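You operate a simulated robot arm through the tools that you are given. There is no shell and no other tool. Be economical: measure what you need, move in short steps, check, and stop when the job is done.

Carry out the task below with a simulated two-armed robot. There is one attempt and no reset: what you move stays moved.

TASK
Seat the orange flanged valve under the collar of the valve holder.
Fine: wing bolt freed before the throw, locked after; the holder held steady with the other hand while its lever drives the valve home.

The check looks at the end state, three seconds after you hand in, the way a careful person would. Anything else that was tipped, shoved, dropped, spilled or broken makes it a failure.

THE ROBOT
Two 7-joint arms with fingered hands on one trunk, on a base that drives. Base frame: it is fixed to the floor where the robot stands at the start and does not move with it; the origin is under the middle of the robot, x ahead of it, y to its left, z up. Units: cm, rad, N and s.
The left shoulder is at the start at [7.6, 18.2, 112.2], the right one opposite. With the tool pointing down near the work surface each hand reaches from about 42 to 84 cm from the robot's upright axis, wherever it stands, measured 20 degrees to its own side. Places, roughly: bed of the valve holder [50, 60, 80]; lever of the valve holder [50, 40, 80]; wing bolt of the valve holder [60, 40, 90]. Payload 3.8 kg a hand.
The TCP of each hand is the grasp point between the finger pads, 3 cm short of the fingertips. In the tool frame z runs along the fingers and y along their closing line. The gripper opens to 10.4 cm. The gripper's body begins 3.5 cm behind the TCP. The gripper is a hand of 4 fingers: y runs from the thumb to the fingers, the wrist lies at [-1.7, -10.4, -17.8] in the tool frame, and closing takes about 1.5 s.
Orientation is that of the tool frame in the base frame, as a unit quaternion [w, x, y, z]. With the fingers straight down and the wrist toward the robot, the tool's x, y and z point along [0, 1, 0], [1, 0, 0] and [0, 0, -1] of the base frame.

THE INTERFACE
- The arms move only by the tool step_arm. It takes "left_targets", "right_targets" or both (then of equal length, played together; a hand with none holds still); each is a list of rows, each a list of 6 numbers: the shift along the base's x, y, z in mm, then the turn, a rotation vector about the base's x, y, z in rad. In form: [[dx, dy, dz, wx, wy, wz], ...]. A call has 1 to 20 rows; each row is the pose to reach, as a shift and turn from the pose commanded when the call began. "left_hand" and "right_hand" are, for a hand that has rows, the gripper command, from -1 (fully open) to 1 (shut), values between in proportion, set as the call begins (left out, the last holds). Each row takes 0.2 s and may step no farther than 5 cm and 0.15 rad from the row before; otherwise, or with a gripper value out of range, the whole call is refused. Where a pose cannot be reached the arm comes as near as it can. A force on the tool above 40 N (or 10 N above the force at the start of the call, whichever is more), or a blocked arm, ends the call early, and 0.2 s more pass. Each finger travels about 7.2 cm/s and halts on what it meets, pressing with about 31 N; the grip force reading is that of the motor and also rises with nothing between the fingers. The clock runs only during rows and for 0.2 s after the last one: add rows that repeat a pose to give the fingers time. The reply holds the time, the measured pose of the TCP, the force on the tool along the base axes, the opening and the grip force, in the units named above and with some noise, with the torque about the TCP (base axes, N m) and any sound that the robot's microphone picked up.
- Cameras (640 x 400 px; columns grow to the right, rows downward): "scene" is now at [16.37, 4.3, 130.49]; the picture's right is [0.48, -0.88, 0.00], its down [-0.44, -0.24, -0.86] and it looks along [0.76, 0.41, -0.51] (base axes); focal length 214 px, centre (320, 200). "left" rides on the left gripper at [-6.6, -9, -12.6] in its tool frame; the picture's right is [-0.78, -0.30, 0.56], its down [0.57, -0.70, 0.42] and it looks along [0.26, 0.65, 0.71] (tool axes); focal length 275 px, centre (320, 200). "right" rides on the right gripper at [6.6, -9, -12.6] in its tool frame; the picture's right is [-0.78, 0.30, -0.56], its down [-0.57, -0.70, 0.42] and it looks along [-0.27, 0.65, 0.71] (tool axes); focal length 275 px, centre (320, 200).
- capture(camera): a new picture of that camera. No time passes.
- slide_trunk(by): slides the trunk up (or, below 0, down) by that many cm; the arms and the scene camera ride with it, the base frame stays. It gives what a move gives, with no picture.
- drive_base(legs): drives the robot by 1 to 6 legs, each [ahead, left, turn to the left] in cm, cm and rad, along the robot's own axes; the way and the turn of a leg run together, so that a leg with both is an arc; at most 150 cm and 3.142 rad a leg. The arms and the cameras ride along, it lands a little off, and it stops where it bumps. It gives what a move gives.
- move_fingers(index, middle, ring, thumb_bend, thumb_turn, hand): sets how far each is bent, from 0 (flat) to 1 (curled in); at 0.3 the hand is open as for a grip, at 0.7 the pads meet at the TCP. One left out holds its place. A second passes; each finger stops where it meets its share of the squeeze, and holds until it gets a number again. A gripper value or a shape takes the hand back. It gives what a move gives, with no picture; readings hold the bend of each and the force on the fingers (four entries, about 0 where the hand has none), thumb and palm. thumb_turn goes from beside the hand (0) to across from the fingers (1), as for a grip.
- set_grasp(shape, hand): the hand has 4 fingers and takes this shape, open, in about a second: jaw (thumb against the fingers, like two jaws); tri (thumb and two fingers); tip (a fingertip pinch); poke (one finger out to press); point (the index stretched); flat (the hand flat); cup (the hand cupped); fist (a fist). The gripper value then closes the fingers along that shape, each until it touches; the sizes above hold for jaw. It gives what a move gives, with no picture.
- aim_head(pan, tilt): turns the head with the scene camera to pan (to the left, within 1.501 rad either way) and tilt (down, from -0.506 to 1.204), counted from straight ahead of the robot. It gives what a move gives.
- probe_pixels(camera, pixels): for up to 12 pixels [column, row] of the newest picture of that camera ("zoom" is the newest enlarged one), the place [x, y, z] in the base frame of the surface seen there, good to about 0.3 cm. No time passes.
- enlarge(camera, box): a new picture of the part [left, top, right, bottom] of that camera's present view, enlarged. No time passes.
- close_job(): hands the job in; it is judged then, once.

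Keep the steps short. Do not move on a guess: measure, check each grasp and each placing, and mend mistakes. In all there are 80 turns and 58 pictures (those below and enlarged ones count). Leave the grippers open and the arms clear of the work at the hand-in unless told otherwise, and finish with a single line.

The tools are called after "Call:" by a JSON object that holds its "api" and its "payload". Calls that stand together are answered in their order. step_arm: Moves the arms, as the interface text tells. Its arguments: {"type":"object","properties":{"left_targets":{"type":"array","items":{"type":"array","items":{"type":"number"}}},"left_hand":{"type":"number"},"right_targets":{"type":"array","items":{"type":"array","items":{"type":"number"}}},"right_hand":{"type":"number"}},"required":[]} The other tools are called the same way: slide_trunk (by) slides the trunk up or down; set_grasp (shape, hand) gives the hand a shape; move_fingers (index, middle, ring, thumb_bend, thumb_turn, hand) moves the fingers one by one; drive_base (legs) drives the base; aim_head (pan, tilt) turns the head that bears the scene camera; capture (camera) takes a picture; probe_pixels (camera, pixels) gives the place of the surface under pixels of a picture; enlarge (camera, box) takes an enlarged picture of a part of a camera's view; close_job () hands the job in.

At the start:

```text
time: 0.0
left_position: [32.12, 47.56, 118.03]
left_tcp_rot: [0.0, 0.707, 0.707, 0.0]
left_contact_force: [0.5, 1.0, 0.2]
left_moment: [-0.03, -0.02, 0.02]
left_width: 10.36
left_grasp_force: 0.1
left_shape: jaw
left_bend: [0.3, 0.3, 0.3, 0.3, 0.97]
left_finger forces: [0.1, 0.1, 0.1, 0.1, 0.1, 0.0]
right_position: [49.73, 0.47, 123.09]
right_tcp_rot: [0.0, 0.707, 0.707, 0.0]
right_contact_force: [-0.9, 0.0, -0.2]
right_moment: [0.0, 0.01, 0.0]
right_width: 10.37
right_grasp_force: 0.1
right_shape: jaw
right_bend: [0.3, 0.3, 0.3, 0.3, 0.97]
right_finger forces: [0.0, 0.0, 0.1, 0.1, 0.0, 0.1]
trunk travel left (down, up): [-27.5, 48.1]
robot x, y, heading: [0.03, 0.06, -0.001]
head pan, tilt: [0.496, 0.529]
```

scene: 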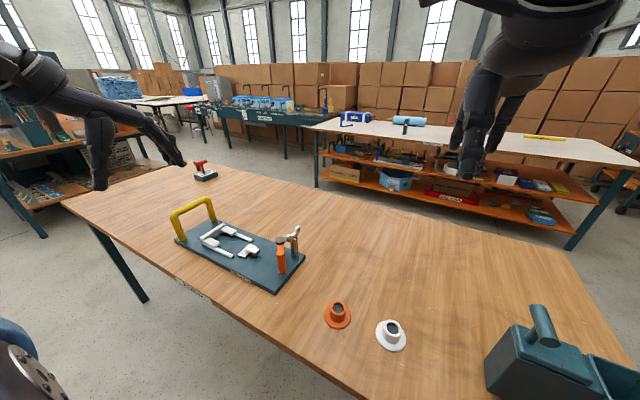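
right: 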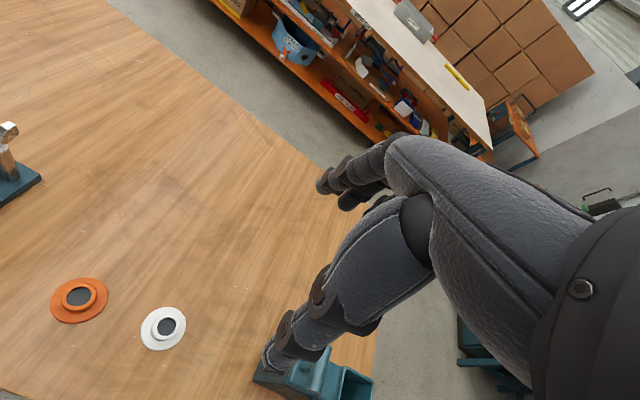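
left: 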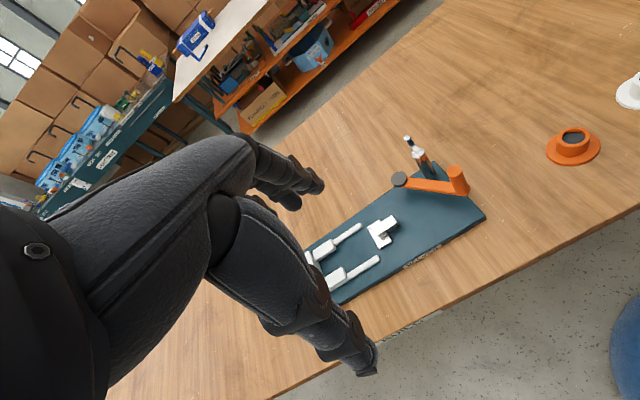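

I see the holder (board with yellow handle, white collar forks, orange lever, wing bolt) at about (240,245), the orange valve at (338,315) and a white one at (391,335). I'll enlarge the holder and the valves first.

Call:
{"api": "enlarge", "payload": {"camera": "scene", "box": [160, 180, 320, 300]}}

Call:
{"api": "enlarge", "payload": {"camera": "left", "box": [290, 110, 640, 310]}}

```text
3.33 times, centred on (240, 240) of scene
```

zoom: 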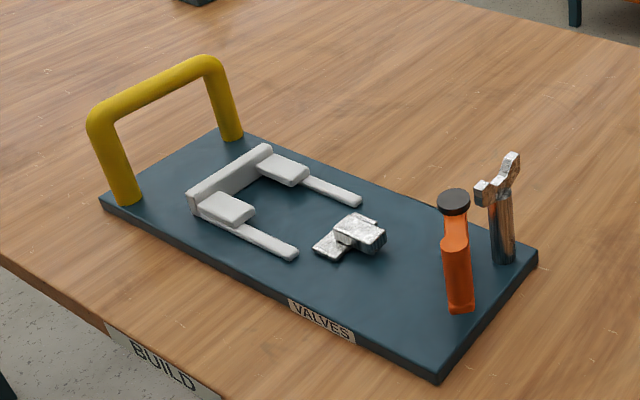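

```text
1.83 times, centred on (465, 210) of left
```

zoom: 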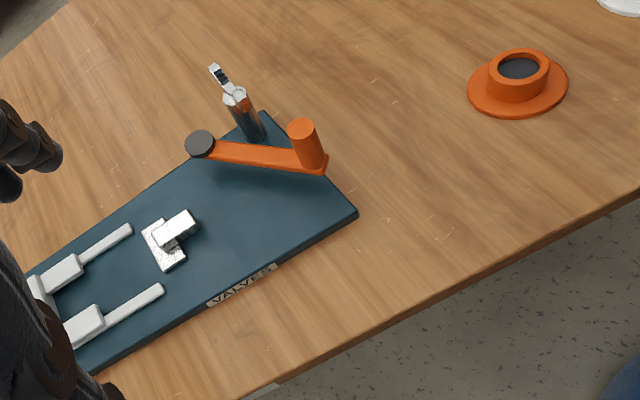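

I'll probe key points of the holder and valves for geometry.

Call:
{"api": "probe_pixels", "payload": {"camera": "zoom", "pixels": [[200, 143], [240, 153], [285, 160], [318, 168], [302, 124], [235, 95], [217, 75], [255, 130], [175, 222], [165, 258], [130, 230], [160, 290]]}}

Call:
{"api": "capture", "payload": {"camera": "scene"}}

Call:
{"api": "probe_pixels", "payload": {"camera": "scene", "pixels": [[338, 309], [327, 318], [349, 318], [338, 325], [392, 328], [181, 238], [214, 218], [277, 292], [303, 262], [200, 198], [245, 252], [253, 247]]}}

```text
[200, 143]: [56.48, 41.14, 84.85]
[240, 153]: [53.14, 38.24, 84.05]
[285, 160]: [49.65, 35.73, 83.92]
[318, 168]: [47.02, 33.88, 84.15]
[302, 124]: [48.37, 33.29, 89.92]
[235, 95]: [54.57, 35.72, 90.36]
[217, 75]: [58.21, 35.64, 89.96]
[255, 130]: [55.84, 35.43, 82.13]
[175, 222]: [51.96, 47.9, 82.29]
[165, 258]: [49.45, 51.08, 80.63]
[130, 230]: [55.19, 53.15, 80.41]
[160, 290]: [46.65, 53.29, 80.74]
```

```text
52 pictures are left
```

scene: 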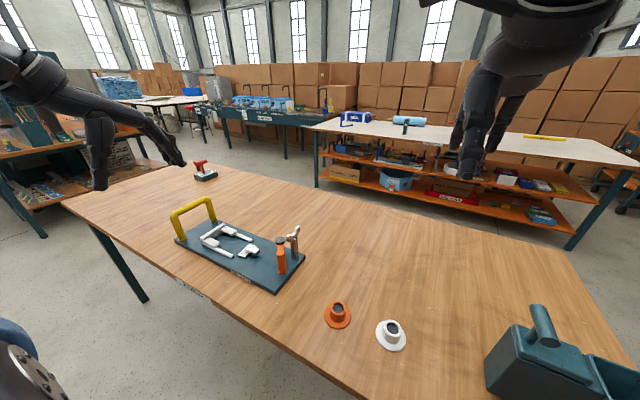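

```text
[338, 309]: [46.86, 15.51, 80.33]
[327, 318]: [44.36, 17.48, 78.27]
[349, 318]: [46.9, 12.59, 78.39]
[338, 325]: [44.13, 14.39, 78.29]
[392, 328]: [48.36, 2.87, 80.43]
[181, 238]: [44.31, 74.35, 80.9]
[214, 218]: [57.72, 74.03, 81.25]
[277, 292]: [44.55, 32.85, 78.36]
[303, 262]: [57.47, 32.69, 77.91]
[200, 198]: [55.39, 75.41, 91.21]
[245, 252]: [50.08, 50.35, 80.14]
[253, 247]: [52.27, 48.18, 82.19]
```

Now sharper close-ups: wing bolt & lever, collar & pusher, and the orange valve.

Call:
{"api": "enlarge", "payload": {"camera": "scene", "box": [260, 215, 324, 295]}}

Call:
{"api": "enlarge", "payload": {"camera": "scene", "box": [190, 210, 270, 265]}}

Call:
{"api": "enlarge", "payload": {"camera": "left", "box": [370, 125, 490, 205]}}

```text
5.00 times, centred on (292, 255) of scene
```

zoom: 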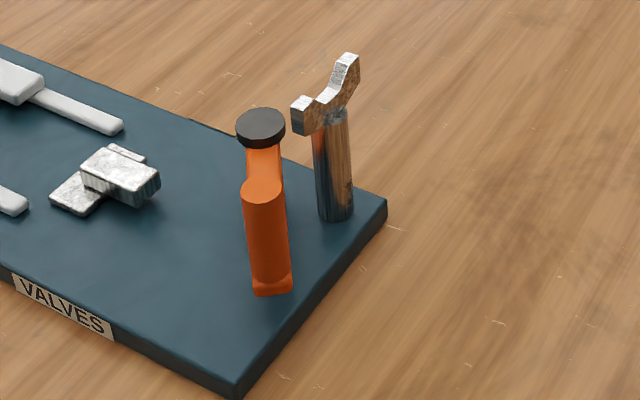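

```text
7.27 times, centred on (230, 238) of scene
```

zoom: 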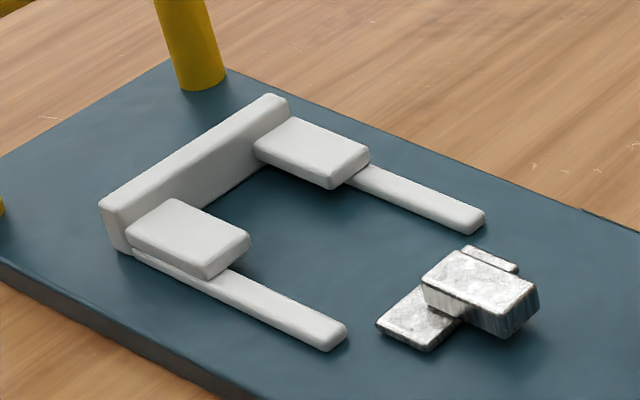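

```text
5.00 times, centred on (430, 165) of left
```

zoom: 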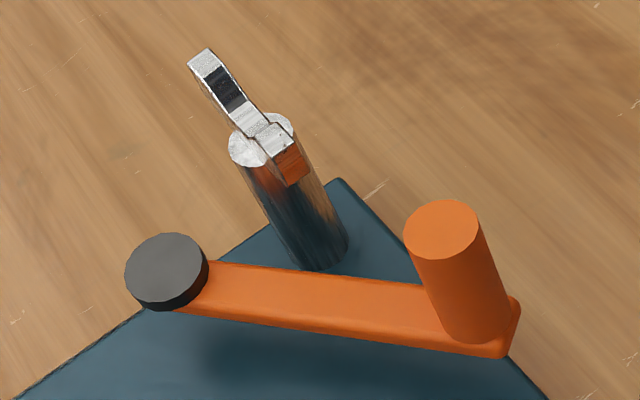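

Geometry so far: board x 44–58, y 32–75; the lever arm runs from pivot disc (56.5,41.1) to handle (48,33.5, top z 90); wing bolt at (56,35.5,90); yellow handle at y≈75. I plan to drive left ~40 cm so both hands reach. First I look left for obstacles.

Call:
{"api": "aim_head", "payload": {"pan": 1.2, "tilt": 0.9}}

Call:
{"api": "capture", "payload": {"camera": "scene"}}

```text
time: 1.1
left_position: [32.15, 47.49, 117.99]
left_tcp_rot: [0.001, 0.708, 0.706, 0.001]
left_contact_force: [-0.7, -1.1, -0.9]
left_moment: [0.04, -0.01, -0.03]
left_width: 10.35
left_grasp_force: 0.1
left_shape: jaw
left_bend: [0.3, 0.3, 0.3, 0.3, 0.97]
left_finger forces: [0.0, 0.1, 0.1, 0.0, 0.0, 0.0]
right_position: [49.66, 0.44, 123.15]
right_tcp_rot: [0.0, 0.707, 0.707, 0.001]
right_contact_force: [0.2, 0.0, 0.4]
right_moment: [-0.01, 0.01, 0.03]
right_width: 10.37
right_grasp_force: 0.1
right_shape: jaw
right_bend: [0.3, 0.3, 0.3, 0.3, 0.97]
right_finger forces: [0.1, 0.1, 0.0, 0.0, 0.0, 0.0]
trunk travel left (down, up): [-27.5, 48.1]
robot x, y, heading: [0.02, -0.34, -0.003]
head pan, tilt: [1.201, 0.901]
```

```text
48 pictures are left
```

scene: 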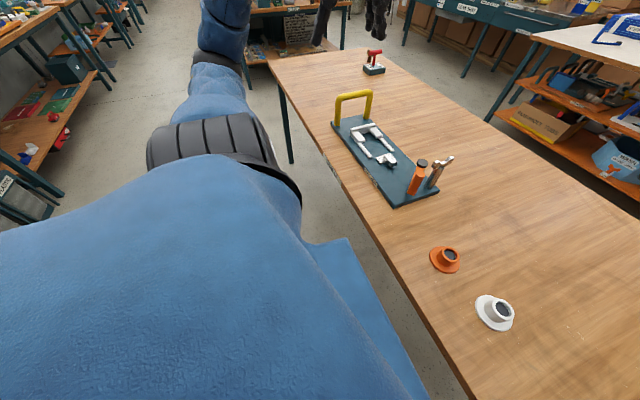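

The floor to the left is clear (the blue is the robot's own sleeve). Driving 40 cm left, then aiming the head at the holder.

Call:
{"api": "drive_base", "payload": {"legs": [[0, 40, 0]]}}

Call:
{"api": "aim_head", "payload": {"pan": 0.15, "tilt": 0.8}}

Call:
{"api": "capture", "payload": {"camera": "scene"}}

```text
time: 3.6
left_position: [31.98, 88.37, 118.02]
left_tcp_rot: [-0.001, 0.706, 0.708, 0.0]
left_contact_force: [0.0, 0.2, -0.1]
left_moment: [0.0, 0.01, -0.02]
left_width: 10.38
left_grasp_force: 0.0
left_shape: jaw
left_bend: [0.3, 0.3, 0.3, 0.3, 0.97]
left_finger forces: [0.0, 0.0, 0.1, 0.0, 0.0, 0.0]
right_position: [49.77, 41.34, 123.13]
right_tcp_rot: [0.001, 0.706, 0.708, 0.0]
right_contact_force: [-0.2, 1.0, -0.6]
right_moment: [-0.03, -0.01, 0.0]
right_width: 10.37
right_grasp_force: 0.0
right_shape: jaw
right_bend: [0.3, 0.3, 0.3, 0.3, 0.97]
right_finger forces: [0.0, 0.1, 0.0, 0.1, 0.1, 0.0]
trunk travel left (down, up): [-27.5, 48.1]
robot x, y, heading: [0.13, 40.74, 0.001]
head pan, tilt: [1.201, 0.901]
```

```text
time: 4.9
left_position: [31.91, 88.32, 118.08]
left_tcp_rot: [0.0, 0.705, 0.709, -0.001]
left_contact_force: [0.5, -0.1, 0.9]
left_moment: [0.0, -0.02, 0.0]
left_width: 10.37
left_grasp_force: 0.1
left_shape: jaw
left_bend: [0.3, 0.3, 0.3, 0.3, 0.97]
left_finger forces: [0.1, 0.0, 0.1, 0.1, 0.1, 0.0]
right_position: [49.56, 41.32, 123.24]
right_tcp_rot: [0.002, 0.706, 0.709, 0.0]
right_contact_force: [-0.5, 0.0, -0.4]
right_moment: [-0.01, 0.0, -0.02]
right_width: 10.36
right_grasp_force: 0.0
right_shape: jaw
right_bend: [0.3, 0.3, 0.3, 0.3, 0.97]
right_finger forces: [0.0, 0.1, 0.0, 0.0, 0.0, 0.0]
trunk travel left (down, up): [-27.5, 48.1]
robot x, y, heading: [-0.1, 40.53, 0.004]
head pan, tilt: [0.15, 0.799]
```

```text
47 pictures are left
```

scene: 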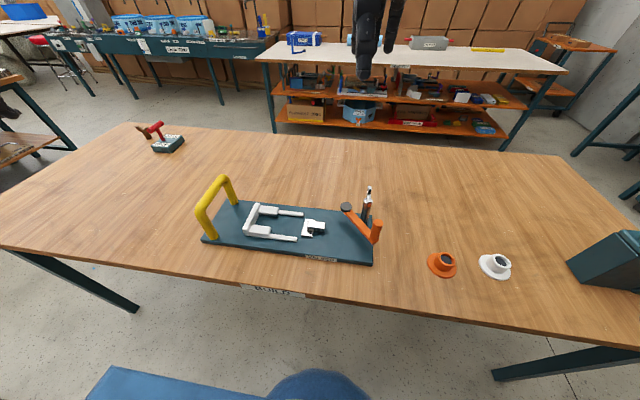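

Good view. I enlarge the holder for accurate probing of rails, collar, pusher.

Call:
{"api": "enlarge", "payload": {"camera": "scene", "box": [190, 165, 390, 290]}}

Call:
{"api": "probe_pixels", "payload": {"camera": "zoom", "pixels": [[225, 138], [207, 220], [260, 222], [280, 145], [350, 154], [330, 240], [250, 141], [230, 215], [395, 195], [375, 225], [420, 190], [215, 175]]}}

Call:
{"api": "enlarge", "payload": {"camera": "scene", "box": [415, 240, 527, 290]}}

```text
3.20 times, centred on (290, 228) of scene
```

zoom: 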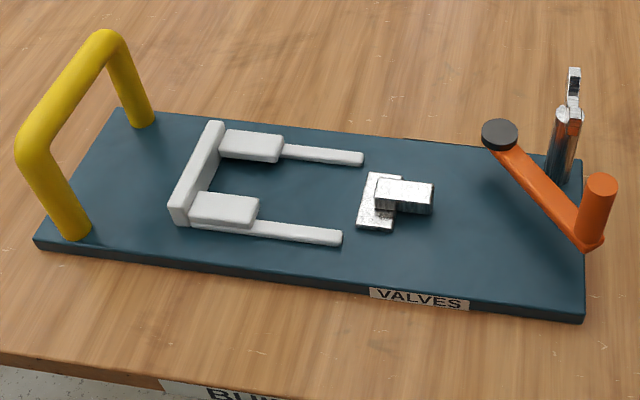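

```text
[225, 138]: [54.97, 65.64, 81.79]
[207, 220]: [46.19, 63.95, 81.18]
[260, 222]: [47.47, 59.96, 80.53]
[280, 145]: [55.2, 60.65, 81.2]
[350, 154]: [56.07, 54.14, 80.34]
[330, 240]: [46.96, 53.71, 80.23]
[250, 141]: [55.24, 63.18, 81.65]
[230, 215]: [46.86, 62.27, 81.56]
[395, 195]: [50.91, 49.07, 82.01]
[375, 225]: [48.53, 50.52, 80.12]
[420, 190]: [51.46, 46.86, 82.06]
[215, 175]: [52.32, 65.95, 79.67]
```

```text
5.71 times, centred on (471, 265) of scene
```

zoom: 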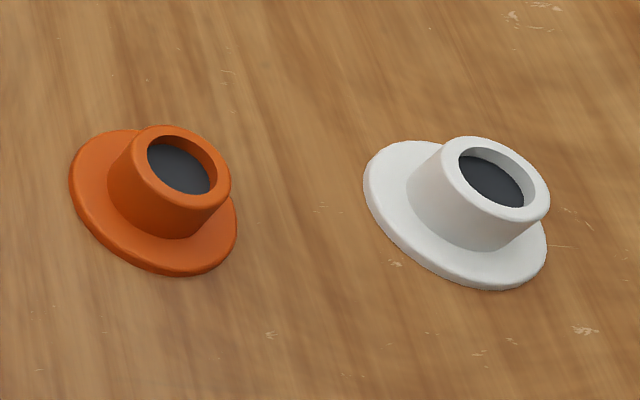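

Call:
{"api": "probe_pixels", "payload": {"camera": "zoom", "pixels": [[72, 170], [110, 135], [120, 255], [230, 225], [200, 268], [228, 180], [113, 170], [180, 128], [175, 220], [190, 262], [180, 165], [140, 160]]}}

Call:
{"api": "enlarge", "payload": {"camera": "scene", "box": [330, 175, 394, 255]}}

Call:
{"api": "probe_pixels", "payload": {"camera": "zoom", "pixels": [[130, 75], [160, 85], [250, 110], [257, 60], [250, 150], [280, 180], [250, 78], [245, 120], [320, 220], [310, 280], [180, 110], [265, 105]]}}

```text
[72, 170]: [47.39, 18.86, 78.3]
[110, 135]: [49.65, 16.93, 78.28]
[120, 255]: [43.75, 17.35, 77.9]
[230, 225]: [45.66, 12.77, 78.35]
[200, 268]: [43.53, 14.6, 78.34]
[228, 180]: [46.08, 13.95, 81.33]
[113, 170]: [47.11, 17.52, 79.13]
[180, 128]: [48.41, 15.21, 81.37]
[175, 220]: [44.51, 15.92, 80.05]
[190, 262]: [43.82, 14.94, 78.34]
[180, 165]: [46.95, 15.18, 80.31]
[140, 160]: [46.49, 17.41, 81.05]
```

```text
5.00 times, centred on (362, 215) of scene
```

zoom: 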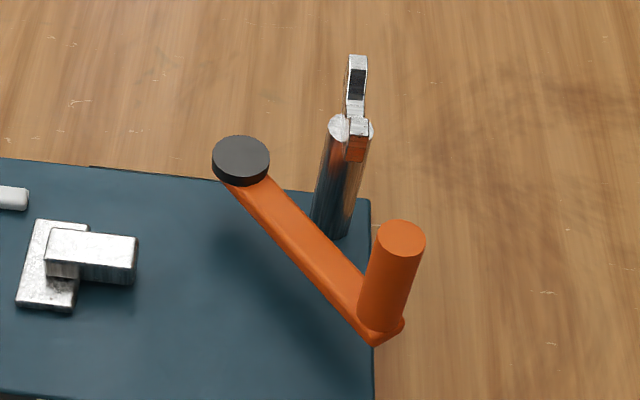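

```text
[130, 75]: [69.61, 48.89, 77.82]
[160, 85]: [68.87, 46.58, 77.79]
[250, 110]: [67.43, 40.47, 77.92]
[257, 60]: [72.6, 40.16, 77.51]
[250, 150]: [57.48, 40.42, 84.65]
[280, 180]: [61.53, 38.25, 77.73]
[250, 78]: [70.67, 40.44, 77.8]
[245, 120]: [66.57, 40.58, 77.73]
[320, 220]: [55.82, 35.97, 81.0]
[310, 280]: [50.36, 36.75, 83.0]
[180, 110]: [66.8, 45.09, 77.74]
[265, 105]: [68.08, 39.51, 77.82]
```

Valve flange centre ≈ (46.5,15.7), flange Ø≈6.4, hub Ø≈3.6 top z≈81.3. Now yellow bar points, and the right hand into "tri" shape for the small hub.

Call:
{"api": "probe_pixels", "payload": {"camera": "scene", "pixels": [[201, 207], [206, 197], [212, 188], [217, 181], [222, 177], [235, 200], [210, 232]]}}

Call:
{"api": "set_grasp", "payload": {"shape": "tri", "hand": "right"}}

Call:
{"api": "capture", "payload": {"camera": "right"}}

```text
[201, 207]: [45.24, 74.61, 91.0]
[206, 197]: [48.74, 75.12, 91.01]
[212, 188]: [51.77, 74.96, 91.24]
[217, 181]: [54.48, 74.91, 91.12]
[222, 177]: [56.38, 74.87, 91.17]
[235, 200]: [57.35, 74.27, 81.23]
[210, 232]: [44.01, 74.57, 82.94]
```

```text
time: 5.8
left_position: [31.9, 88.39, 117.98]
left_tcp_rot: [0.001, 0.706, 0.708, -0.001]
left_contact_force: [-0.4, 0.3, 0.3]
left_moment: [0.0, -0.02, 0.01]
left_width: 10.39
left_grasp_force: 0.1
left_shape: jaw
left_bend: [0.3, 0.3, 0.3, 0.3, 0.97]
left_finger forces: [0.0, 0.0, 0.0, 0.0, 0.0, 0.0]
right_position: [49.61, 41.38, 123.21]
right_tcp_rot: [0.0, 0.706, 0.708, 0.0]
right_contact_force: [0.6, -0.3, -0.1]
right_moment: [-0.01, -0.02, -0.01]
right_width: 10.38
right_grasp_force: 0.0
right_shape: tri
right_bend: [0.3, 0.3, 0.99, 0.3, 0.97]
right_finger forces: [0.0, 0.0, 0.1, 0.0, 0.1, 0.1]
trunk travel left (down, up): [-27.5, 48.1]
robot x, y, heading: [0.17, 40.51, 0.002]
head pan, tilt: [0.15, 0.799]
```

```text
43 pictures are left
```

right: 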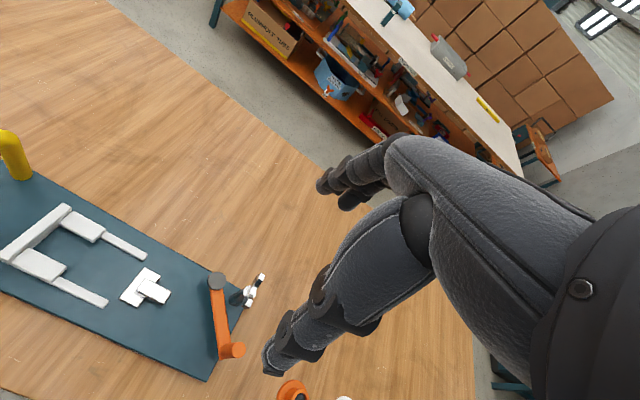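

Bar axis at y≈75, z≈90.3. Moving the right hand above the valve and the left hand above the yellow bar (turned -90° so it closes across the bar).

Call:
{"api": "step_arm", "payload": {"right_targets": [[-3, -23, -25, 0, 0, 0], [-6, -47, -51, 0, 0, 0], [-8, -70, -76, 0, 0, 0], [-11, -93, -102, 0, 0, 0], [-14, -117, -127, 0, 0, 0], [-17, -140, -153, 0, 0, 0], [-20, -163, -178, 0, 0, 0], [-23, -187, -204, 0, 0, 0], [-25, -210, -229, 0, 0, 0], [-28, -234, -255, 0, 0, 0], [-31, -257, -280, 0, 0, 0]], "left_targets": [[17, -12, -12, 0, 0, -0.143], [35, -24, -24, 0, 0, -0.286], [52, -35, -35, 0, 0, -0.428], [69, -47, -47, 0, 0, -0.571], [87, -59, -59, 0, 0, -0.714], [104, -71, -71, 0, 0, -0.857], [121, -83, -83, 0, 0, -1.0], [138, -95, -95, 0, 0, -1.142], [156, -106, -106, 0, 0, -1.285], [173, -118, -118, 0, 0, -1.428], [190, -130, -130, 0, 0, -1.571]]}}

Call:
{"api": "capture", "payload": {"camera": "scene"}}

Call:
{"api": "capture", "payload": {"camera": "right"}}

```text
time: 8.2
left_position: [50.93, 75.08, 105.15]
left_tcp_rot: [0.0, 1.0, 0.001, 0.0]
left_contact_force: [0.4, -0.2, -0.3]
left_moment: [0.0, -0.02, 0.04]
left_width: 10.37
left_grasp_force: 0.0
left_shape: jaw
left_bend: [0.3, 0.3, 0.3, 0.3, 0.97]
left_finger forces: [0.0, 0.0, 0.0, 0.0, 0.0, 0.0]
right_position: [46.74, 15.34, 95.08]
right_tcp_rot: [0.0, 0.705, 0.709, 0.0]
right_contact_force: [-0.1, 0.4, -0.4]
right_moment: [-0.01, 0.03, -0.02]
right_width: 10.35
right_grasp_force: 0.1
right_shape: tri
right_bend: [0.3, 0.3, 0.99, 0.3, 0.97]
right_finger forces: [0.1, 0.0, 0.0, 0.0, 0.1, 0.0]
trunk travel left (down, up): [-27.5, 48.1]
robot x, y, heading: [0.05, 40.72, 0.004]
head pan, tilt: [0.15, 0.799]
```

```text
42 pictures are left
```

scene: 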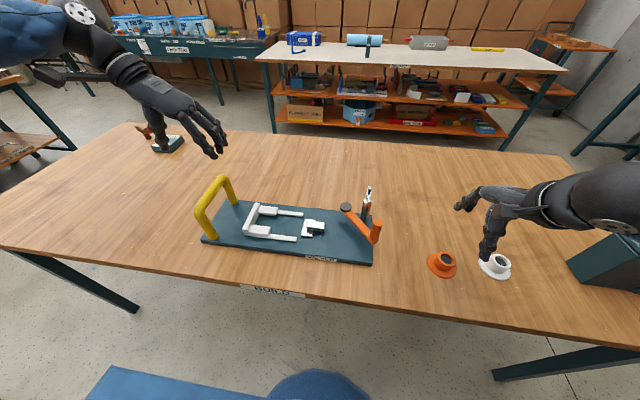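

```text
41 pictures are left
```

right: 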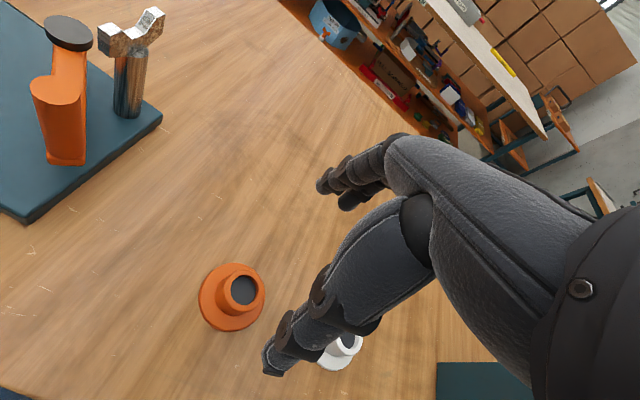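

TCP should be at right-image pixel ~(251,287) projected 13 cm down; hub is at (241,290). I probe the valve in this closer view.

Call:
{"api": "probe_pixels", "payload": {"camera": "right", "pixels": [[200, 298], [262, 285], [232, 329], [225, 266], [218, 290], [246, 313], [262, 290], [238, 268], [244, 290], [210, 275]]}}

```text
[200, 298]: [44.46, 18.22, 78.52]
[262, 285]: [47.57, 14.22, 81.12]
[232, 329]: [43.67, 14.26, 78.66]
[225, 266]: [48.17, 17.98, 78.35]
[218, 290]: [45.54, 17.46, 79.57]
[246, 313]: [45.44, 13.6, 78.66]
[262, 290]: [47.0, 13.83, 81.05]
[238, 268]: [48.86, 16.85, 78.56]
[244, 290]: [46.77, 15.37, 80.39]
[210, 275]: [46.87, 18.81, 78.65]
```

Valve centre ≈ (46.6,15.6). Lowering right hand to z≈83.

Call:
{"api": "step_arm", "payload": {"right_targets": [[-1, 2, -30, 0, 0, 0], [-1, 2, -60, 0, 0, 0], [-1, 2, -90, 0, 0, 0], [-1, 2, -110, 0, 0, 0], [-1, 2, -120, 0, 0, 0], [-1, 2, -120, 0, 0, 0]]}}

Call:
{"api": "enlarge", "payload": {"camera": "scene", "box": [400, 200, 528, 280]}}

Call:
{"api": "enlarge", "payload": {"camera": "right", "box": [220, 150, 460, 400]}}

```text
time: 9.6
left_position: [50.93, 75.26, 105.06]
left_tcp_rot: [0.0, 1.0, 0.002, 0.0]
left_contact_force: [0.0, 0.9, -0.4]
left_moment: [0.0, 0.01, 0.03]
left_width: 10.39
left_grasp_force: 0.1
left_shape: jaw
left_bend: [0.3, 0.3, 0.3, 0.3, 0.97]
left_finger forces: [0.0, 0.1, 0.0, 0.0, 0.1, 0.1]
right_position: [46.25, 15.87, 83.11]
right_tcp_rot: [-0.001, 0.706, 0.708, 0.0]
right_contact_force: [0.3, -0.1, -0.5]
right_moment: [-0.03, -0.01, -0.01]
right_width: 10.37
right_grasp_force: 0.1
right_shape: tri
right_bend: [0.3, 0.3, 0.99, 0.3, 0.97]
right_finger forces: [0.1, 0.1, 0.0, 0.1, 0.0, 0.0]
trunk travel left (down, up): [-27.5, 48.1]
robot x, y, heading: [-0.07, 41.18, 0.003]
head pan, tilt: [0.15, 0.799]
```

```text
5.00 times, centred on (464, 240) of scene
```

zoom: 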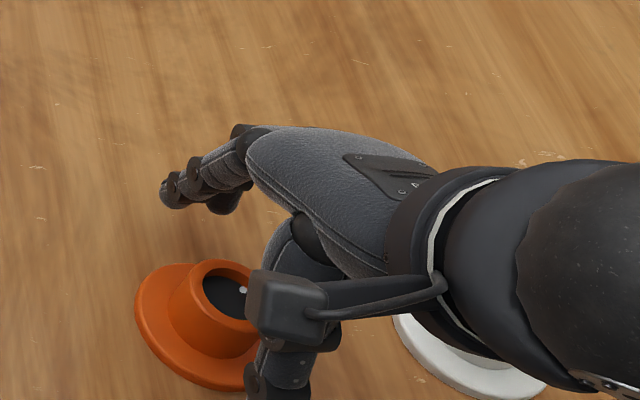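

```text
1.60 times, centred on (340, 275) of right
```

zoom: 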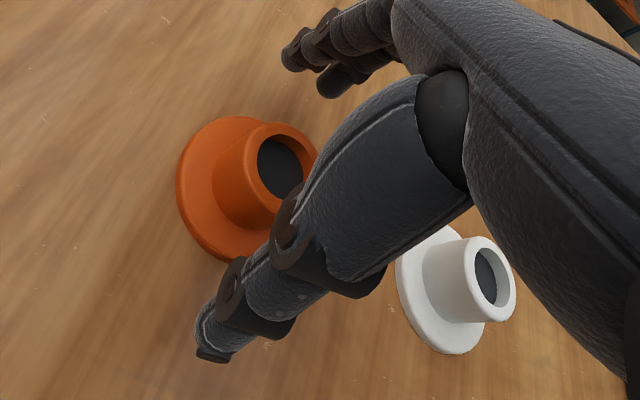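

TCP aligned with bore (zoom (280,168)). Lower 9 mm and close.

Call:
{"api": "step_arm", "payload": {"right_targets": [[1, -1, -5, 0, 0, 0], [1, -1, -9, 0, 0, 0], [1, -1, -9, 0, 0, 0]]}}

Call:
{"api": "step_arm", "payload": {"right_targets": [[0, 0, 0, 0, 0, 0], [0, 0, 0, 0, 0, 0], [0, 0, 0, 0, 0, 0], [0, 0, 0, 0, 0, 0], [0, 0, 0, 0, 0, 0], [0, 0, 0, 0, 0, 0], [0, 0, 0, 0, 0, 0], [0, 0, 0, 0, 0, 0]], "right_hand": 1}}

Call:
{"api": "enlarge", "payload": {"camera": "right", "box": [220, 150, 460, 400]}}

```text
time: 10.4
left_position: [50.83, 75.2, 105.01]
left_tcp_rot: [0.001, 1.0, 0.001, 0.0]
left_contact_force: [0.0, 0.2, -0.2]
left_moment: [0.01, 0.01, 0.0]
left_width: 10.36
left_grasp_force: 0.2
left_shape: jaw
left_bend: [0.3, 0.3, 0.3, 0.3, 0.97]
left_finger forces: [0.1, 0.0, 0.0, 0.0, 0.0, 0.0]
right_position: [46.38, 15.52, 82.31]
right_tcp_rot: [0.0, 0.706, 0.708, -0.001]
right_contact_force: [0.2, 0.0, -1.0]
right_moment: [0.01, 0.0, 0.02]
right_width: 10.37
right_grasp_force: 0.1
right_shape: tri
right_bend: [0.3, 0.3, 0.99, 0.3, 0.97]
right_finger forces: [0.0, 0.1, 0.0, 0.0, 0.0, 0.0]
trunk travel left (down, up): [-27.5, 48.1]
robot x, y, heading: [0.07, 40.24, 0.007]
head pan, tilt: [0.15, 0.799]
```

```text
time: 12.2
left_position: [50.91, 75.25, 105.15]
left_tcp_rot: [-0.001, 1.0, 0.002, 0.0]
left_contact_force: [0.0, 0.5, -0.6]
left_moment: [0.03, -0.01, 0.01]
left_width: 10.37
left_grasp_force: 0.1
left_shape: jaw
left_bend: [0.3, 0.3, 0.3, 0.3, 0.97]
left_finger forces: [0.0, 0.0, 0.0, 0.0, 0.0, 0.1]
right_position: [46.5, 15.62, 82.23]
right_tcp_rot: [0.0, 0.706, 0.708, 0.001]
right_contact_force: [0.0, 0.1, -0.1]
right_moment: [0.01, -0.03, 0.05]
right_width: 3.18
right_grasp_force: 31.1
right_shape: tri
right_bend: [0.74, 0.54, 1.0, 0.74, 1.0]
right_finger forces: [14.0, 14.8, 0.1, 0.0, 27.6, 0.0]
trunk travel left (down, up): [-27.5, 48.1]
robot x, y, heading: [-0.1, 40.61, 0.002]
head pan, tilt: [0.15, 0.799]
```

```text
1.60 times, centred on (340, 275) of right
```

zoom: 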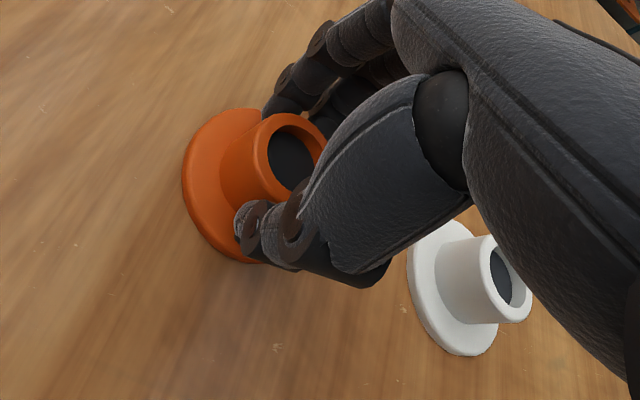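

Grip holds (14/15/28 N, width 3.2). Lift 4 cm and check.

Call:
{"api": "step_arm", "payload": {"right_targets": [[0, 0, 10, 0, 0, 0], [0, 0, 25, 0, 0, 0], [0, 0, 40, 0, 0, 0], [0, 0, 40, 0, 0, 0]]}}

Call:
{"api": "capture", "payload": {"camera": "right"}}

```text
time: 13.2
left_position: [50.93, 75.11, 105.08]
left_tcp_rot: [0.0, 1.0, 0.002, -0.001]
left_contact_force: [-0.7, 1.0, -0.1]
left_moment: [0.01, 0.01, -0.04]
left_width: 10.38
left_grasp_force: 0.0
left_shape: jaw
left_bend: [0.3, 0.3, 0.3, 0.3, 0.97]
left_finger forces: [0.0, 0.1, 0.1, 0.0, 0.0, 0.1]
right_position: [46.28, 15.65, 86.22]
right_tcp_rot: [0.0, 0.706, 0.708, 0.0]
right_contact_force: [0.1, 0.5, -1.0]
right_moment: [-0.01, 0.0, 0.02]
right_width: 3.21
right_grasp_force: 30.7
right_shape: tri
right_bend: [0.74, 0.54, 1.0, 0.74, 1.0]
right_finger forces: [13.9, 14.8, 0.0, 0.1, 27.7, 0.0]
trunk travel left (down, up): [-27.5, 48.1]
robot x, y, heading: [0.2, 40.39, 0.004]
head pan, tilt: [0.15, 0.799]
```

```text
37 pictures are left
```

right: 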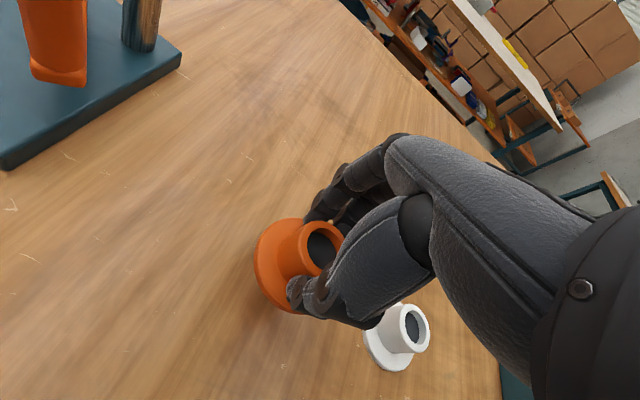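

Valve held level, bore centred at TCP. Move up and over to above the bed at (51.45, 56).

Call:
{"api": "step_arm", "payload": {"right_targets": [[0, 0, 40, 0, 0, 0], [0, 0, 80, 0, 0, 0], [0, 0, 118, 0, 0, 0], [6, 45, 118, 0, 0, 0], [12, 90, 118, 0, 0, 0], [18, 135, 118, 0, 0, 0], [24, 180, 118, 0, 0, 0], [30, 225, 118, 0, 0, 0], [36, 270, 118, 0, 0, 0], [42, 315, 118, 0, 0, 0], [48, 360, 118, 0, 0, 0], [51, 404, 118, 0, 0, 0], [51, 404, 90, 0, 0, 0], [51, 404, 60, 0, 0, 0], [51, 404, 40, 0, 0, 0], [51, 404, 40, 0, 0, 0]]}}

Call:
{"api": "capture", "payload": {"camera": "right"}}

Call:
{"api": "enlarge", "payload": {"camera": "scene", "box": [190, 165, 390, 290]}}

```text
time: 16.6
left_position: [50.86, 75.16, 105.16]
left_tcp_rot: [0.0, 1.0, 0.002, 0.001]
left_contact_force: [-0.5, -0.3, 0.2]
left_moment: [-0.01, 0.02, -0.01]
left_width: 10.39
left_grasp_force: 0.0
left_shape: jaw
left_bend: [0.3, 0.3, 0.3, 0.3, 0.97]
left_finger forces: [0.0, 0.0, 0.0, 0.1, 0.0, 0.0]
right_position: [51.63, 55.95, 90.16]
right_tcp_rot: [0.001, 0.706, 0.708, -0.001]
right_contact_force: [-0.2, -0.3, -0.9]
right_moment: [-0.04, -0.01, -0.05]
right_width: 3.18
right_grasp_force: 30.7
right_shape: tri
right_bend: [0.74, 0.54, 1.0, 0.74, 1.0]
right_finger forces: [14.2, 15.2, 0.1, 0.0, 27.5, 0.0]
trunk travel left (down, up): [-27.5, 48.1]
robot x, y, heading: [-0.27, 40.52, 0.001]
head pan, tilt: [0.15, 0.799]
```

```text
36 pictures are left
```

right: 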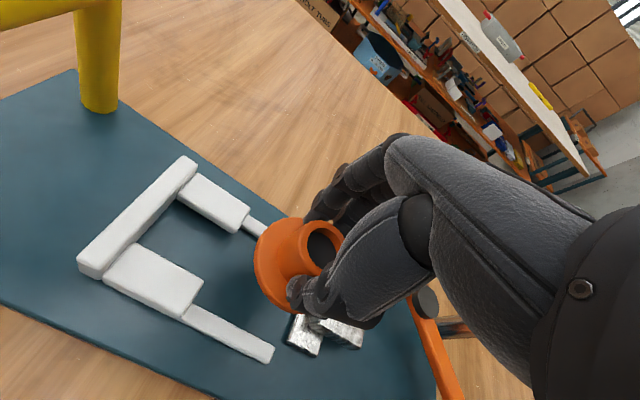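

```text
3.20 times, centred on (290, 228) of scene
```

zoom: 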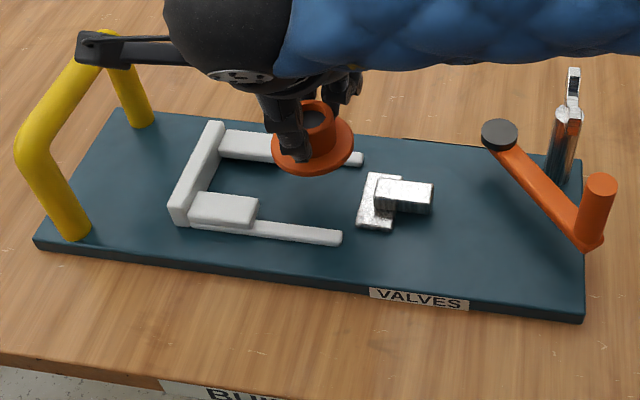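

Call:
{"api": "probe_pixels", "payload": {"camera": "right", "pixels": [[150, 248], [198, 278], [182, 201], [232, 230], [270, 348], [225, 315], [250, 230], [287, 340], [299, 318], [150, 225], [256, 265], [276, 308]]}}

Call:
{"api": "enlarge", "payload": {"camera": "right", "box": [240, 200, 360, 300]}}

Call:
{"api": "probe_pixels", "payload": {"camera": "zoom", "pixels": [[205, 80], [165, 200], [210, 130], [230, 250], [280, 150], [360, 120], [360, 155], [290, 100], [320, 80]]}}

```text
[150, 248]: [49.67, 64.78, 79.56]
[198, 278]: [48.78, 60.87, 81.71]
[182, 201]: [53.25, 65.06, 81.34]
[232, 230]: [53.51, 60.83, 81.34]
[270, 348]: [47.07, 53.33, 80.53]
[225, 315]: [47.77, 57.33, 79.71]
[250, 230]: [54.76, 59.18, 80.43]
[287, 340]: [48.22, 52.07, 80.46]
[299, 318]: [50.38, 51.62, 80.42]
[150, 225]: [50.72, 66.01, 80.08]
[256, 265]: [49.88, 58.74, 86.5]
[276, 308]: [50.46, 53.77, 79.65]
```

```text
4.00 times, centred on (300, 250) of right
```

zoom: 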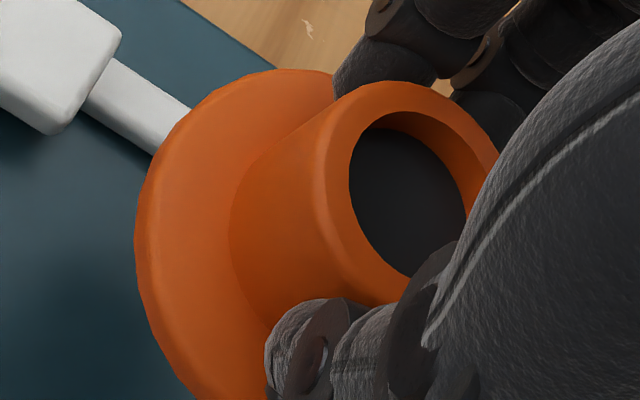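

```text
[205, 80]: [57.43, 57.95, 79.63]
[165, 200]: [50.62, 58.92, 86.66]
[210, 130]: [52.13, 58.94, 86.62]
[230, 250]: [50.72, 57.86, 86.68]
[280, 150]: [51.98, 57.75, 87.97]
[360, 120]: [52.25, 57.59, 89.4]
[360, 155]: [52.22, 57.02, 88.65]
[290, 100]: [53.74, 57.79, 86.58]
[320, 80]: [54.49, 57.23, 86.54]
```

Flange centre ≈ (51.6,56.0), bottom ≈ z 86.0; channel centre x≈51.35, pusher front y≈52. Lowering straight to the bed.

Call:
{"api": "step_arm", "payload": {"right_targets": [[-2, 0, -20, 0, 0, 0], [-2, 0, -40, 0, 0, 0], [-2, 0, -50, 0, 0, 0], [-2, 0, -56, 0, 0, 0], [-2, 0, -60, 0, 0, 0], [-2, 0, -60, 0, 0, 0]]}}

Call:
{"api": "capture", "payload": {"camera": "right"}}

```text
time: 18.0
left_position: [50.73, 75.1, 105.11]
left_tcp_rot: [0.0, 1.0, 0.002, 0.001]
left_contact_force: [-0.8, -1.0, -0.3]
left_moment: [0.04, 0.01, 0.01]
left_width: 10.39
left_grasp_force: 0.1
left_shape: jaw
left_bend: [0.3, 0.3, 0.3, 0.3, 0.97]
left_finger forces: [0.0, 0.0, 0.0, 0.1, 0.1, 0.1]
right_position: [51.46, 55.99, 84.5]
right_tcp_rot: [0.001, 0.706, 0.708, 0.002]
right_contact_force: [-1.5, -2.5, 15.0]
right_moment: [-0.1, -0.56, 0.0]
right_width: 3.26
right_grasp_force: 31.5
right_shape: tri
right_bend: [0.74, 0.54, 1.0, 0.73, 1.0]
right_finger forces: [16.7, 19.5, 0.1, 0.0, 33.1, 0.1]
trunk travel left (down, up): [-27.5, 48.1]
robot x, y, heading: [0.16, 40.63, 0.003]
head pan, tilt: [0.15, 0.799]
```

```text
33 pictures are left
```

right: 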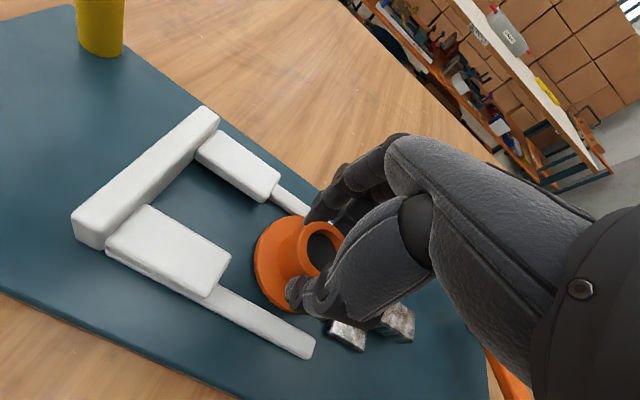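

15 N contact at z 84.5 (about 3 mm high), moment suggests contact on the far (+x) side, perhaps flange on far rail. I look closely.

Call:
{"api": "enlarge", "payload": {"camera": "right", "box": [220, 160, 380, 320]}}

Call:
{"api": "probe_pixels", "payload": {"camera": "zoom", "pixels": [[210, 280], [180, 200], [230, 345], [250, 160], [205, 110], [285, 130], [150, 355], [210, 85], [240, 100], [290, 180]]}}

Call:
{"api": "enlarge", "payload": {"camera": "scene", "box": [250, 180, 330, 250]}}

```text
2.50 times, centred on (300, 240) of right
```

zoom: 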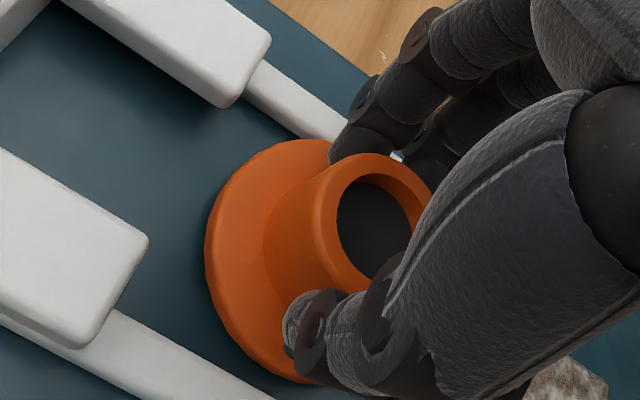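

```text
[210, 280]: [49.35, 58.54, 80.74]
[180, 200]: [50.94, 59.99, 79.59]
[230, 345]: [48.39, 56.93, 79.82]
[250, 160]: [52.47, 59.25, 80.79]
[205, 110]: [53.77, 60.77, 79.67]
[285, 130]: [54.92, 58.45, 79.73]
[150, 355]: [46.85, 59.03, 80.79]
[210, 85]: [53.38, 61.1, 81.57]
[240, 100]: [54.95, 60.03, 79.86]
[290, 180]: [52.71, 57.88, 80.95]
```

```text
5.71 times, centred on (290, 215) of scene
```

zoom: 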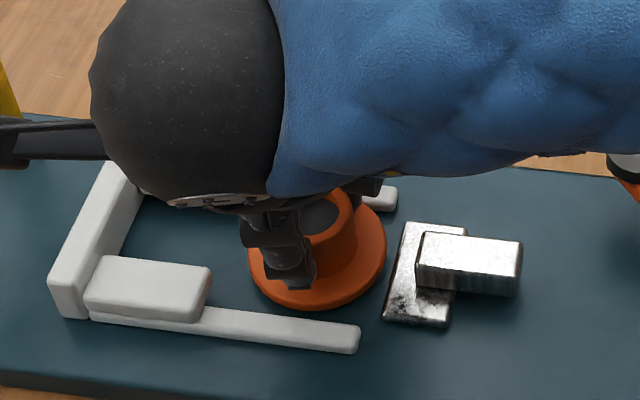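

Call:
{"api": "probe_pixels", "payload": {"camera": "zoom", "pixels": [[318, 304], [318, 315], [252, 262], [383, 245], [372, 220], [340, 328], [340, 322], [378, 190], [375, 208], [300, 255], [350, 215], [390, 300]]}}

```text
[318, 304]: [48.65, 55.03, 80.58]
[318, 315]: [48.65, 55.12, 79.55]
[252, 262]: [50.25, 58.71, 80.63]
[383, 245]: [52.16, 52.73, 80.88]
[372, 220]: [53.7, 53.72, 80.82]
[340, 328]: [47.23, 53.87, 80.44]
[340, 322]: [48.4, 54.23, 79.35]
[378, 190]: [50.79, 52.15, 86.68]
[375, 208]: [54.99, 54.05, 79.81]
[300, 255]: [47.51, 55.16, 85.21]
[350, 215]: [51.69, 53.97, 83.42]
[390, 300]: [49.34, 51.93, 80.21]
```

Flange centre (51.6,56), r 3.2, bottom ~5 mm above the bed; a finger seems to sit on the far rail. Raise slightly, shift 4 mm toward me, lower again.

Call:
{"api": "step_arm", "payload": {"right_targets": [[0, 0, 6, 0, 0, 0], [-4, 0, 6, 0, 0, 0], [-4, 0, 2, 0, 0, 0], [-4, 0, -2, 0, 0, 0], [-4, 0, -3, 0, 0, 0]]}}

```text
time: 19.2
left_position: [50.81, 75.25, 105.09]
left_tcp_rot: [0.0, 1.0, 0.001, 0.0]
left_contact_force: [-0.3, -0.3, 0.0]
left_moment: [0.02, 0.01, 0.02]
left_width: 10.36
left_grasp_force: 0.1
left_shape: jaw
left_bend: [0.3, 0.3, 0.3, 0.3, 0.97]
left_finger forces: [0.0, 0.1, 0.1, 0.0, 0.0, 0.1]
right_position: [50.96, 55.91, 83.95]
right_tcp_rot: [0.0, 0.706, 0.709, -0.001]
right_contact_force: [0.1, -0.2, 2.2]
right_moment: [-0.02, 0.08, 0.01]
right_width: 3.21
right_grasp_force: 30.6
right_shape: tri
right_bend: [0.74, 0.54, 1.0, 0.74, 1.0]
right_finger forces: [15.8, 15.9, 0.0, 0.1, 28.9, 0.0]
trunk travel left (down, up): [-27.5, 48.1]
robot x, y, heading: [-0.44, 40.93, 0.005]
head pan, tilt: [0.15, 0.799]
```

It now reaches z 83.95 with ~2 N: on the bed. Open partially, check, then rise.

Call:
{"api": "step_arm", "payload": {"right_targets": [[0, 0, 0, 0, 0, 0], [0, 0, 0, 0, 0, 0], [0, 0, 0, 0, 0, 0]], "right_hand": 0.1}}

Call:
{"api": "enlarge", "payload": {"camera": "right", "box": [180, 120, 420, 370]}}

```text
time: 20.0
left_position: [50.84, 75.31, 105.1]
left_tcp_rot: [-0.001, 1.0, 0.002, 0.0]
left_contact_force: [0.3, -0.1, 0.6]
left_moment: [0.0, 0.0, 0.01]
left_width: 10.36
left_grasp_force: 0.1
left_shape: jaw
left_bend: [0.3, 0.3, 0.3, 0.3, 0.97]
left_finger forces: [0.0, 0.1, 0.0, 0.0, 0.0, 0.0]
right_position: [51.0, 55.97, 83.94]
right_tcp_rot: [0.0, 0.705, 0.709, 0.0]
right_contact_force: [0.0, 0.0, 0.0]
right_moment: [-0.02, 0.01, 0.0]
right_width: 4.64
right_grasp_force: 0.0
right_shape: tri
right_bend: [0.74, 0.47, 0.99, 0.71, 1.0]
right_finger forces: [0.1, 0.0, 0.1, 0.0, 0.0, 0.0]
trunk travel left (down, up): [-27.5, 48.1]
robot x, y, heading: [0.09, 40.62, 0.009]
head pan, tilt: [0.15, 0.799]
```

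```text
1.60 times, centred on (300, 245) of right
```

zoom: 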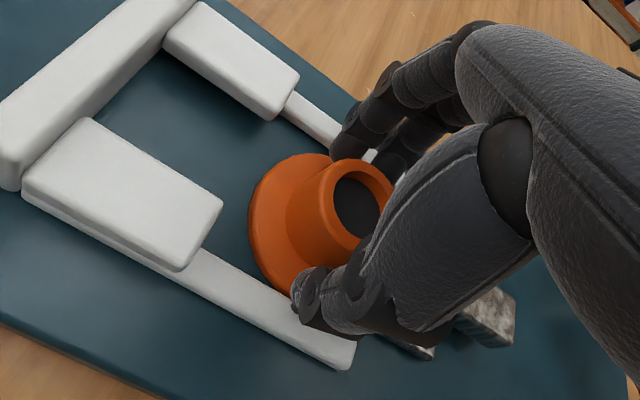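

Released, no forces. Rising straight up, then opening fully.

Call:
{"api": "step_arm", "payload": {"right_targets": [[0, 0, 10, 0, 0, 0], [0, 0, 30, 0, 0, 0], [0, 0, 60, 0, 0, 0], [0, 0, 100, 0, 0, 0], [0, 0, 130, 0, 0, 0]]}}

Call:
{"api": "enlarge", "payload": {"camera": "right", "box": [100, 120, 420, 370]}}

```text
time: 21.2
left_position: [50.87, 75.17, 105.01]
left_tcp_rot: [0.0, 1.0, 0.001, 0.0]
left_contact_force: [-1.8, -0.6, 0.3]
left_moment: [0.01, -0.01, -0.01]
left_width: 10.37
left_grasp_force: 0.1
left_shape: jaw
left_bend: [0.3, 0.3, 0.3, 0.3, 0.97]
left_finger forces: [0.1, 0.1, 0.1, 0.1, 0.0, 0.0]
right_position: [51.07, 56.11, 96.81]
right_tcp_rot: [0.0, 0.706, 0.708, -0.001]
right_contact_force: [0.0, -0.3, 0.5]
right_moment: [0.0, 0.0, 0.01]
right_width: 4.66
right_grasp_force: 0.1
right_shape: tri
right_bend: [0.74, 0.47, 0.99, 0.71, 1.0]
right_finger forces: [0.0, 0.1, 0.1, 0.0, 0.0, 0.0]
trunk travel left (down, up): [-27.5, 48.1]
robot x, y, heading: [0.49, 40.45, 0.006]
head pan, tilt: [0.15, 0.799]
```

```text
1.60 times, centred on (260, 245) of right
```

zoom: 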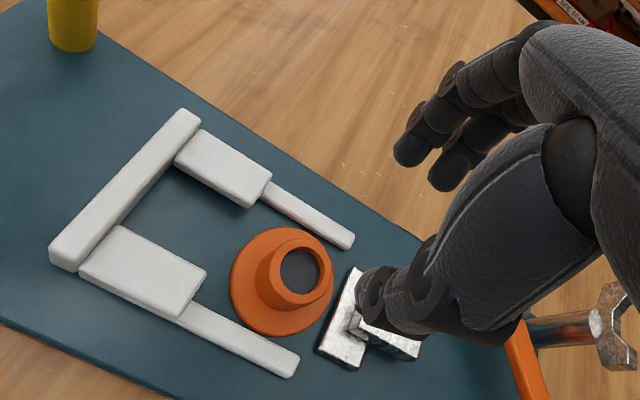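

Valve sits flat between the rails. Now the left hand lowers onto the yellow bar, while the right goes above the wing bolt.

Call:
{"api": "step_arm", "payload": {"left_targets": [[0, 0, -20, 0, 0, 0], [0, 0, -50, 0, 0, 0], [0, 0, -80, 0, 0, 0], [0, 0, -110, 0, 0, 0], [0, 0, -130, 0, 0, 0], [0, -1, -145, 0, 0, 0], [0, -1, -145, 0, 0, 0]], "right_targets": [[10, -20, 40, 0, 0, 0], [20, -65, 62, 0, 0, 0], [30, -110, 62, 0, 0, 0], [40, -155, 62, 0, 0, 0], [45, -200, 62, 0, 0, 0], [45, -205, 62, 0, 0, 0], [45, -205, 62, 0, 0, 0]]}}

Call:
{"api": "capture", "payload": {"camera": "left"}}

Call:
{"api": "capture", "payload": {"camera": "right"}}

```text
refused: row 2 steps farther than a row can; nothing moved
```

```text
28 pictures are left
```

left: 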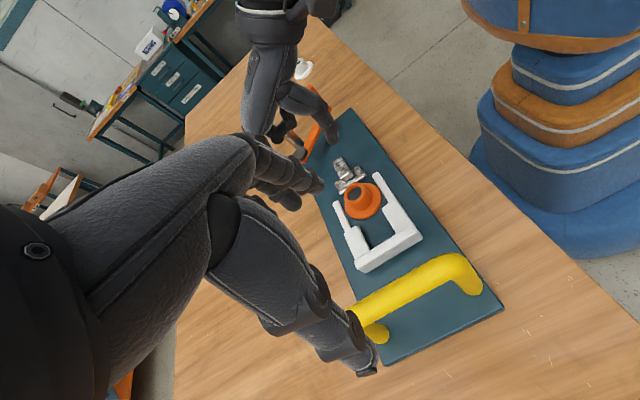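

```text
27 pictures are left
```

right: 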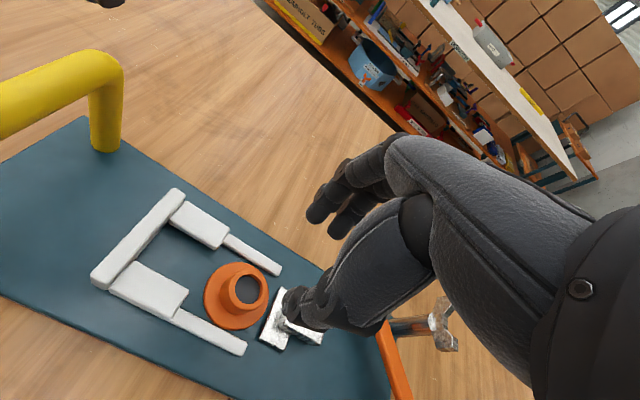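

A row was too long (5.03 cm); resending with smaller steps.

Call:
{"api": "step_arm", "payload": {"left_targets": [[0, 0, -20, 0, 0, 0], [0, 0, -45, 0, 0, 0], [0, 0, -70, 0, 0, 0], [0, 0, -95, 0, 0, 0], [0, 0, -120, 0, 0, 0], [0, -1, -135, 0, 0, 0], [0, -1, -145, 0, 0, 0], [0, -1, -145, 0, 0, 0]], "right_targets": [[5, -10, 35, 0, 0, 0], [10, -35, 62, 0, 0, 0], [18, -75, 62, 0, 0, 0], [26, -115, 62, 0, 0, 0], [34, -155, 62, 0, 0, 0], [42, -190, 62, 0, 0, 0], [45, -205, 62, 0, 0, 0], [45, -205, 62, 0, 0, 0]]}}

Call:
{"api": "capture", "payload": {"camera": "left"}}

Call:
{"api": "capture", "payload": {"camera": "right"}}

```text
time: 23.0
left_position: [51.0, 75.29, 90.49]
left_tcp_rot: [0.0, 1.0, 0.002, 0.001]
left_contact_force: [-0.2, 0.0, -0.4]
left_moment: [-0.03, 0.02, -0.02]
left_width: 10.37
left_grasp_force: 0.2
left_shape: jaw
left_bend: [0.3, 0.3, 0.3, 0.3, 0.97]
left_finger forces: [0.1, 0.1, 0.0, 0.0, 0.0, 0.1]
right_position: [55.64, 35.57, 103.07]
right_tcp_rot: [0.0, 0.706, 0.708, -0.001]
right_contact_force: [0.1, -0.7, -0.5]
right_moment: [0.01, -0.02, -0.03]
right_width: 4.62
right_grasp_force: 0.1
right_shape: tri
right_bend: [0.74, 0.47, 0.99, 0.71, 1.0]
right_finger forces: [0.0, 0.0, 0.0, 0.1, 0.0, 0.0]
trunk travel left (down, up): [-27.5, 48.1]
robot x, y, heading: [-0.09, 40.61, 0.006]
head pan, tilt: [0.15, 0.799]
```

```text
26 pictures are left
```

left: 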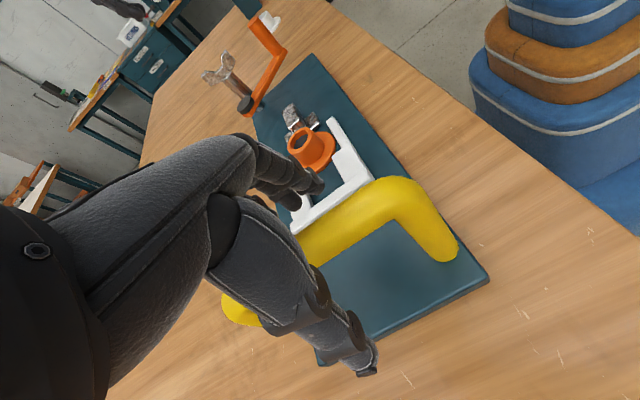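

```text
25 pictures are left
```

right: 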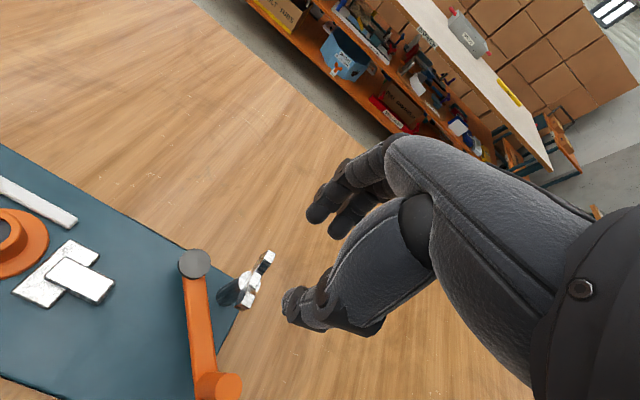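

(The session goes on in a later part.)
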